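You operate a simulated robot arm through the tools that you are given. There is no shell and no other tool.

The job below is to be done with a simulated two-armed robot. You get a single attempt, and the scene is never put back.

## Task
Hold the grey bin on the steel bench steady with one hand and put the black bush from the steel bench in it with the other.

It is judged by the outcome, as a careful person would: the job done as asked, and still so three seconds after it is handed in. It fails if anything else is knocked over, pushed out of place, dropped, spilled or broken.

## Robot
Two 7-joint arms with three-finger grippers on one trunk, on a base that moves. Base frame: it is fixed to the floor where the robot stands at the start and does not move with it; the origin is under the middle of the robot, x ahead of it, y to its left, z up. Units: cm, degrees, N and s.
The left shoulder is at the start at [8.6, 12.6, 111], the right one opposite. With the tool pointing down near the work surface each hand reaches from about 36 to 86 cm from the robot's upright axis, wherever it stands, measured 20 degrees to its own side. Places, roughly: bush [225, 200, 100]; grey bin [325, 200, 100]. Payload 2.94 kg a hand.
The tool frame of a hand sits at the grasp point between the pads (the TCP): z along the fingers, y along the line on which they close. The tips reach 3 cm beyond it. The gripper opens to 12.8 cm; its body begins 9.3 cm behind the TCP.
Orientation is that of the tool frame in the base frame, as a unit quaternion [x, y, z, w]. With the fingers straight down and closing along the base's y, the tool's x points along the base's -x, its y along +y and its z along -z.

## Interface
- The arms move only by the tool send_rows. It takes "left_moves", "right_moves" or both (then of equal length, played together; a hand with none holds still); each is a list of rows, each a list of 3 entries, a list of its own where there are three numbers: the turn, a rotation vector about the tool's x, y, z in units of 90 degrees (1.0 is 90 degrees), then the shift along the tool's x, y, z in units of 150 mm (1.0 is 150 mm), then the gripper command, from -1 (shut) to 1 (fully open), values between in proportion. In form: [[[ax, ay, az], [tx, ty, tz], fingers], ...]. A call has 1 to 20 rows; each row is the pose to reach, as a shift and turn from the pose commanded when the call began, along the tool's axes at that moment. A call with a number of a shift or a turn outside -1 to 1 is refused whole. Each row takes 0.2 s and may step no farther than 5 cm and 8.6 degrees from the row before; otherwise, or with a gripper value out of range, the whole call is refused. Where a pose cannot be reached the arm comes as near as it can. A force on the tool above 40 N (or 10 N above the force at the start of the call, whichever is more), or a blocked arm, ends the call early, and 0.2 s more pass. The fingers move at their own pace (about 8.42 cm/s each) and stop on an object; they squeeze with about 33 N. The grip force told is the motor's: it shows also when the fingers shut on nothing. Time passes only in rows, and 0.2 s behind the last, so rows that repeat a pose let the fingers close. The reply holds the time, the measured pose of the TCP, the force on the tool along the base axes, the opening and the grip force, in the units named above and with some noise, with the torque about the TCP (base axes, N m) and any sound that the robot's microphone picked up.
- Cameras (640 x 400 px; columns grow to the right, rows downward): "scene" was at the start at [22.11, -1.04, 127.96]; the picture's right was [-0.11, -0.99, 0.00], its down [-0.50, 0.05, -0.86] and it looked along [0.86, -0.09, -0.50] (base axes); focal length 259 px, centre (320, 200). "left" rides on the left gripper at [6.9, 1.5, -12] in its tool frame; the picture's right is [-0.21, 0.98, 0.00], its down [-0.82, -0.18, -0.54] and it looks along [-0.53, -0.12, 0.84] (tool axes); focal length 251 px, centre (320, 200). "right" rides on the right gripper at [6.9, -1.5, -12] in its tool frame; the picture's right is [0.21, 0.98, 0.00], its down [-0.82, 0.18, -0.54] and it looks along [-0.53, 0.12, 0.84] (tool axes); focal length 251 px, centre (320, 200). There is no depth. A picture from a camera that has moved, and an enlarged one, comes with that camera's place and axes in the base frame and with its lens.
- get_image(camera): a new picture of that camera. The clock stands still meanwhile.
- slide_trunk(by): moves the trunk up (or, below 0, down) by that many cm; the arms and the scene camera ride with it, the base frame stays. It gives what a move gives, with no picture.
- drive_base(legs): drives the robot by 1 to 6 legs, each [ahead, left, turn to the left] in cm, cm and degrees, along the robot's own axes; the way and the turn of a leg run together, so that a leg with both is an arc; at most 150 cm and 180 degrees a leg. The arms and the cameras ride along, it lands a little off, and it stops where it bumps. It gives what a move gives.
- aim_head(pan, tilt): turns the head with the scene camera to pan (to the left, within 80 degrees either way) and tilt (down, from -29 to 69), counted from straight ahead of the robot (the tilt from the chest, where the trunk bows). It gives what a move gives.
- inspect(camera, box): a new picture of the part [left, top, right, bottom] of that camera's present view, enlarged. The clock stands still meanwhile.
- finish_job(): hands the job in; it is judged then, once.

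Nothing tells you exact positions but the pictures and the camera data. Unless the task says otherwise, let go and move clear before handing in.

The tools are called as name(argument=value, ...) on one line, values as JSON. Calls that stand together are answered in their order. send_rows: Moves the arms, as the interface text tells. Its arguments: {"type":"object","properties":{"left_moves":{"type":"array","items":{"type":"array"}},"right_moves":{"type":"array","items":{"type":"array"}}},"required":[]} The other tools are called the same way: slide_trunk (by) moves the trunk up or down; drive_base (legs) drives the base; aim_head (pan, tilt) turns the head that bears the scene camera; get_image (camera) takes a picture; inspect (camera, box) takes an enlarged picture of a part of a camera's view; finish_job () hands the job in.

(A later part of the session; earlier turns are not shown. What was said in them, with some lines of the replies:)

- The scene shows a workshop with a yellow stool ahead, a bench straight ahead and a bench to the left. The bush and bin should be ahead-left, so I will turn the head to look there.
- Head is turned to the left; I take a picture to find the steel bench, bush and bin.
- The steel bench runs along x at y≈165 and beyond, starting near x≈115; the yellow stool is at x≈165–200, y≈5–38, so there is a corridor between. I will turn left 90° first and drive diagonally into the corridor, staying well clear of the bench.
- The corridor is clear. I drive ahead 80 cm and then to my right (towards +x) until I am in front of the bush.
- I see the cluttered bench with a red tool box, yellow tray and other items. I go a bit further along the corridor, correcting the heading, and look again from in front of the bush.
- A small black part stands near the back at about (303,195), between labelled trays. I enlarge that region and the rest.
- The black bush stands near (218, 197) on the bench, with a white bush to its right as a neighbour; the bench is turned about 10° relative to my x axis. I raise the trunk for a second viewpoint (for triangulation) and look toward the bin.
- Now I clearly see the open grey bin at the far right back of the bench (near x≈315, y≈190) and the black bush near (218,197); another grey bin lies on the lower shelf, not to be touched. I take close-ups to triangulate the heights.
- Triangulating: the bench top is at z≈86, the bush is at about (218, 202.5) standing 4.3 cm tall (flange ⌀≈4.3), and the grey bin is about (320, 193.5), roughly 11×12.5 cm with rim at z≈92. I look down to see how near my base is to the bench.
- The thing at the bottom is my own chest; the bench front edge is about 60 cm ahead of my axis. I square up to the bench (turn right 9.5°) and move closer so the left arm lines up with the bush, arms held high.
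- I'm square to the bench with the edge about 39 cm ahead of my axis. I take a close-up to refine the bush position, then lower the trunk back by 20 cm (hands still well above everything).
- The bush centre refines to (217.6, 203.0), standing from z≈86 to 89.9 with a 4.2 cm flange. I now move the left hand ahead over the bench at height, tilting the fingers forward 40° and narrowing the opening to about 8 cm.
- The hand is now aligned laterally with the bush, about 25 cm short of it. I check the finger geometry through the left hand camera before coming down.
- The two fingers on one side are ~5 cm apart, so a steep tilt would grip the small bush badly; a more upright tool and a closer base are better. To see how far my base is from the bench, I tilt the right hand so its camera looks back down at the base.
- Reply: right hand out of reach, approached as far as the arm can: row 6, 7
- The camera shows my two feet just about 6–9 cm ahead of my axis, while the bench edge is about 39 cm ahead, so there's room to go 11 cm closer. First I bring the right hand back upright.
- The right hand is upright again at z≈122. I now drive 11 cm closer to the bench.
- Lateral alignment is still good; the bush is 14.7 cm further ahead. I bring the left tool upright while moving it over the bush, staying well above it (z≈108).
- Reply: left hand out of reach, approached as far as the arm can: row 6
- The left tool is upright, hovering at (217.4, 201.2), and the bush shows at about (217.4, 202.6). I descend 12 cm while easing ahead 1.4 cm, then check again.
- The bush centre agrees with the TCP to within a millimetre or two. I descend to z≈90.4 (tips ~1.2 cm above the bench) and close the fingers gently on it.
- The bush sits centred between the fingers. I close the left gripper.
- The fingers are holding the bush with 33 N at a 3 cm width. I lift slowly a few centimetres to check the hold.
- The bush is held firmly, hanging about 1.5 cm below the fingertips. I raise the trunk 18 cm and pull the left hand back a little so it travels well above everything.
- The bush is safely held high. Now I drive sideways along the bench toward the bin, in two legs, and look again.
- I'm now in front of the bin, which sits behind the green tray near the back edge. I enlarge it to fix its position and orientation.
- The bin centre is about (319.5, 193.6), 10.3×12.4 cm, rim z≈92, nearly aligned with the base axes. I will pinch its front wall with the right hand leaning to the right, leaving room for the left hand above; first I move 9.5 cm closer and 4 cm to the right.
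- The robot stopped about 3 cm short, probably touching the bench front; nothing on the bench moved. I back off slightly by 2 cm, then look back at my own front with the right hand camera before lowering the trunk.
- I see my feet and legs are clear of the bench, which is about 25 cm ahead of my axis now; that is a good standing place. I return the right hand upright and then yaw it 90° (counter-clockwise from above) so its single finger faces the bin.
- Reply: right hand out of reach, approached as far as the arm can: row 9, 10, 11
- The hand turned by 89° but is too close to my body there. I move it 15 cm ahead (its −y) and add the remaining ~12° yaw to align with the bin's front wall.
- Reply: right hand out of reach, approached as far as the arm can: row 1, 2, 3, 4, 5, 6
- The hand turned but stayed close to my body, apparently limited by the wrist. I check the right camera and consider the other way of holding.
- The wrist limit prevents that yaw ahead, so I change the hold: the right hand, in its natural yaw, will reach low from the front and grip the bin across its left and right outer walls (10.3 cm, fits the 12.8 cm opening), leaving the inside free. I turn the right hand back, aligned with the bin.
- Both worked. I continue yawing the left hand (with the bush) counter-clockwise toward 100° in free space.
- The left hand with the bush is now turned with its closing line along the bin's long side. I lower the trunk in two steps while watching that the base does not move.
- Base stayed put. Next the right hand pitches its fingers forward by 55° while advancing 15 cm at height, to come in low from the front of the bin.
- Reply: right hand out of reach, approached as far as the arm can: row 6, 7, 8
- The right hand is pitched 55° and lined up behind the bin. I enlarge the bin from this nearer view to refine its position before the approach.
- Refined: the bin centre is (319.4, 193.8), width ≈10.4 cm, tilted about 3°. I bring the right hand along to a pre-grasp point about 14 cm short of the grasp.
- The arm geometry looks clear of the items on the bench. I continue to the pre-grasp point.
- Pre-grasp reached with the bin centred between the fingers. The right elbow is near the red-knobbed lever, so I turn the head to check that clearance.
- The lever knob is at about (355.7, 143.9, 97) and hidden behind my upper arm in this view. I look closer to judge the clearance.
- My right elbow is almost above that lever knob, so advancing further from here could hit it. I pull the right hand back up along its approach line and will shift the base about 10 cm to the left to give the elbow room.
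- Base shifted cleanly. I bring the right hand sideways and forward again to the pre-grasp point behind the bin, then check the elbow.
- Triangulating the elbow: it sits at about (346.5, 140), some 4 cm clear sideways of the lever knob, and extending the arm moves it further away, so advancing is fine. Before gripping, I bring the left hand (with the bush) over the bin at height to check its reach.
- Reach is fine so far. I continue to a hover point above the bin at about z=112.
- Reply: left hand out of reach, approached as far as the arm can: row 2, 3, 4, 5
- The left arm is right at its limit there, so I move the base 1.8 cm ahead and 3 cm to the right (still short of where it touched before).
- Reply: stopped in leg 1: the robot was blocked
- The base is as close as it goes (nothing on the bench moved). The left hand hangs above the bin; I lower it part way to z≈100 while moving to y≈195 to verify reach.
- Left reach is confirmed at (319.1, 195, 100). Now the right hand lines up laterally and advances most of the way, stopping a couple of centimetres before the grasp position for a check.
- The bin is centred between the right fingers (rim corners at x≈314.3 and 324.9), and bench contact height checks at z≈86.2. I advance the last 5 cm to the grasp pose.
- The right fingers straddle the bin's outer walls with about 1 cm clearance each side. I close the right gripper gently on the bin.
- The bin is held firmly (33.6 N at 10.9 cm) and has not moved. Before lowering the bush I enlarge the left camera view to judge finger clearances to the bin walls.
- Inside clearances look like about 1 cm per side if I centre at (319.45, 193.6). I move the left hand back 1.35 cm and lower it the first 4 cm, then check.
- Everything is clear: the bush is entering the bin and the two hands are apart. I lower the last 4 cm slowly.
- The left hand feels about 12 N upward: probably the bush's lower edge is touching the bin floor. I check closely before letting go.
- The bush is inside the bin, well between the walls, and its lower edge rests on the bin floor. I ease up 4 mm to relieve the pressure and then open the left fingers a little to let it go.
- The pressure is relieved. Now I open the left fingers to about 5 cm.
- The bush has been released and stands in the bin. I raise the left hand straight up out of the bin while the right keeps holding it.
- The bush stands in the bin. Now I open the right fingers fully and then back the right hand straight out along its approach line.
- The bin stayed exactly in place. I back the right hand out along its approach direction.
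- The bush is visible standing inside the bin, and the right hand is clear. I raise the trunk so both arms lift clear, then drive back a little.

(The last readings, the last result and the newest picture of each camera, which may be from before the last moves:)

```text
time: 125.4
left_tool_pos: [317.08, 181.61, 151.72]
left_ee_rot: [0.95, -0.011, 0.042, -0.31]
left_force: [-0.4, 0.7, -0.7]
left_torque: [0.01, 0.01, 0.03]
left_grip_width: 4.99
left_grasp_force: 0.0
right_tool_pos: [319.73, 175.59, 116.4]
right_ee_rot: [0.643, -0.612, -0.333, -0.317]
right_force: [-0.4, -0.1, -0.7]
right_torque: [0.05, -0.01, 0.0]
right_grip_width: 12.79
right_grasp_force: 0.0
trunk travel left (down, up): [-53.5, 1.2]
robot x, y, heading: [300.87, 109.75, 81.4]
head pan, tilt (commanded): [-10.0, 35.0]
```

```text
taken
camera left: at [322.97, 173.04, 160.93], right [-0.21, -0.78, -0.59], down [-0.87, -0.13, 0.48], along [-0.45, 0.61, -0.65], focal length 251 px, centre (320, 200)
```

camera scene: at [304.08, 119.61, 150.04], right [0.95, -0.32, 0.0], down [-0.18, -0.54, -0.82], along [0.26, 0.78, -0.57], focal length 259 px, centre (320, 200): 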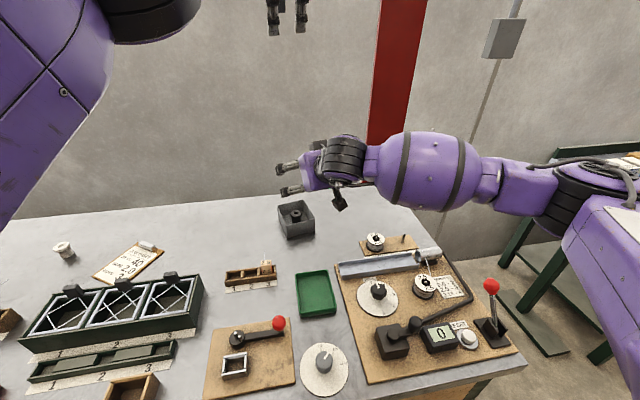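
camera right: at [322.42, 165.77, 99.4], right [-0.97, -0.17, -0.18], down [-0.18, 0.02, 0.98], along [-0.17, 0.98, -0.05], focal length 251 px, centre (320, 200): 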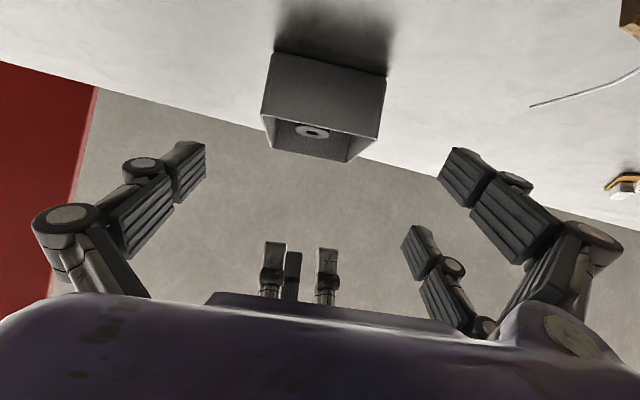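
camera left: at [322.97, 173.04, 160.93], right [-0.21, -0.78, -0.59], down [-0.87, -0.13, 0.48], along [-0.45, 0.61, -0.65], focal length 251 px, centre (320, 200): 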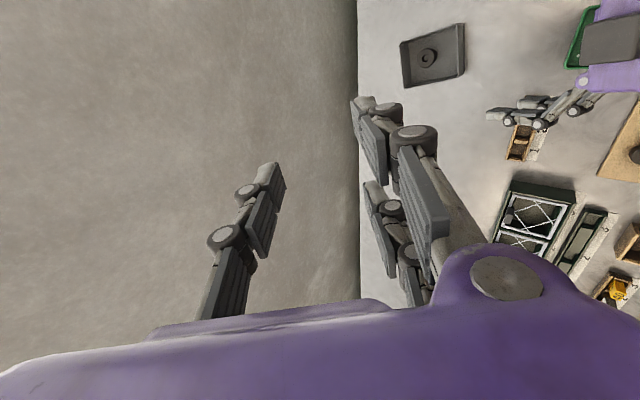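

The bush stands in the bin, everything else is upright and in place, and both hands are clear. A last close-up check before handing in.

inspect(camera="scene", box=[230, 170, 390, 270])

drive_base(legs=[[-10, 0, 0]])

get_image(camera="scene")

```text
4.00 times, centred on (310, 220) of scene
camera zoom: at [304.08, 119.61, 150.04], right [0.95, -0.32, 0.0], down [-0.18, -0.54, -0.82], along [0.26, 0.78, -0.57], focal length 1037 px, centre (360, 120)
```

zoom: 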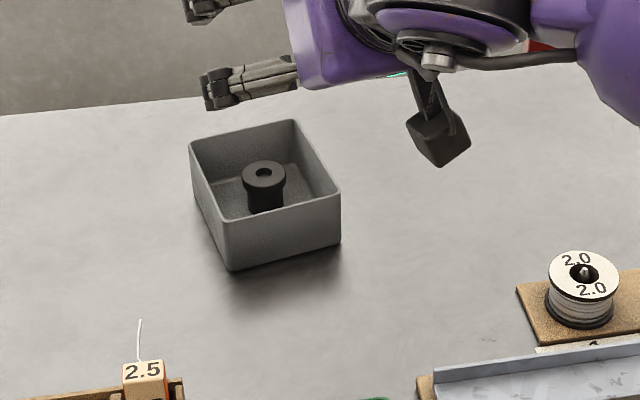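

```text
time: 126.5
left_tool_pos: [315.72, 172.03, 151.85]
left_ee_rot: [0.949, -0.012, 0.043, -0.311]
left_force: [0.3, 0.5, -0.9]
left_torque: [-0.01, -0.04, 0.0]
left_grip_width: 4.97
left_grasp_force: 0.1
right_tool_pos: [318.24, 166.12, 116.62]
right_ee_rot: [0.643, -0.612, -0.334, -0.317]
right_force: [0.8, 0.1, 0.6]
right_torque: [0.0, 0.01, 0.0]
right_grip_width: 12.79
right_grasp_force: 0.1
trunk travel left (down, up): [-53.5, 1.2]
robot x, y, heading: [299.28, 99.67, 81.4]
head pan, tilt (commanded): [-10.0, 35.0]
```

```text
taken
camera scene: at [302.65, 110.03, 150.05], right [0.95, -0.32, 0.0], down [-0.18, -0.54, -0.82], along [0.26, 0.78, -0.57], focal length 259 px, centre (320, 200)
```

scene: 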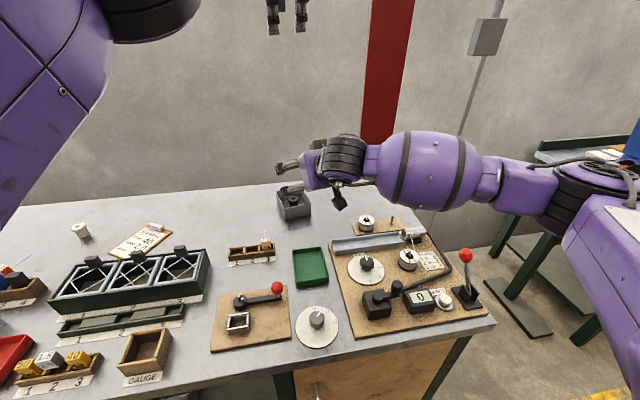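

The black bush stands upright in the grey bin. The bin is where it was, everything around it looks undisturbed, and both hands are clear. I hand the job in.

finish_job()

```text
The job is handed in.
```

The black bush is standing upright in the grey bin on the steel bench, and I've handed the job in. The right hand gripped the bin across its outer side walls while the left hand lowered the bush in and let go.

- **Bin:** it had not moved by the time I opened the right hand. In the last close-up it was still in place with the bush inside.
- **Contact with the bench:** while getting close enough to reach, the base stopped short twice, probably because it touched the bench front. One of those times it reported being blocked. I saw nothing on the bench move either time.
- **Lever with the red knob:** my right elbow passed within a few centimetres of it. It was upright and in the same place afterwards.
- **Final state:** both hands are raised and clear, and the base has backed away from the bench. I didn't look again at the far left end of the bench after the work there, but nothing moved while I was picking up the bush.
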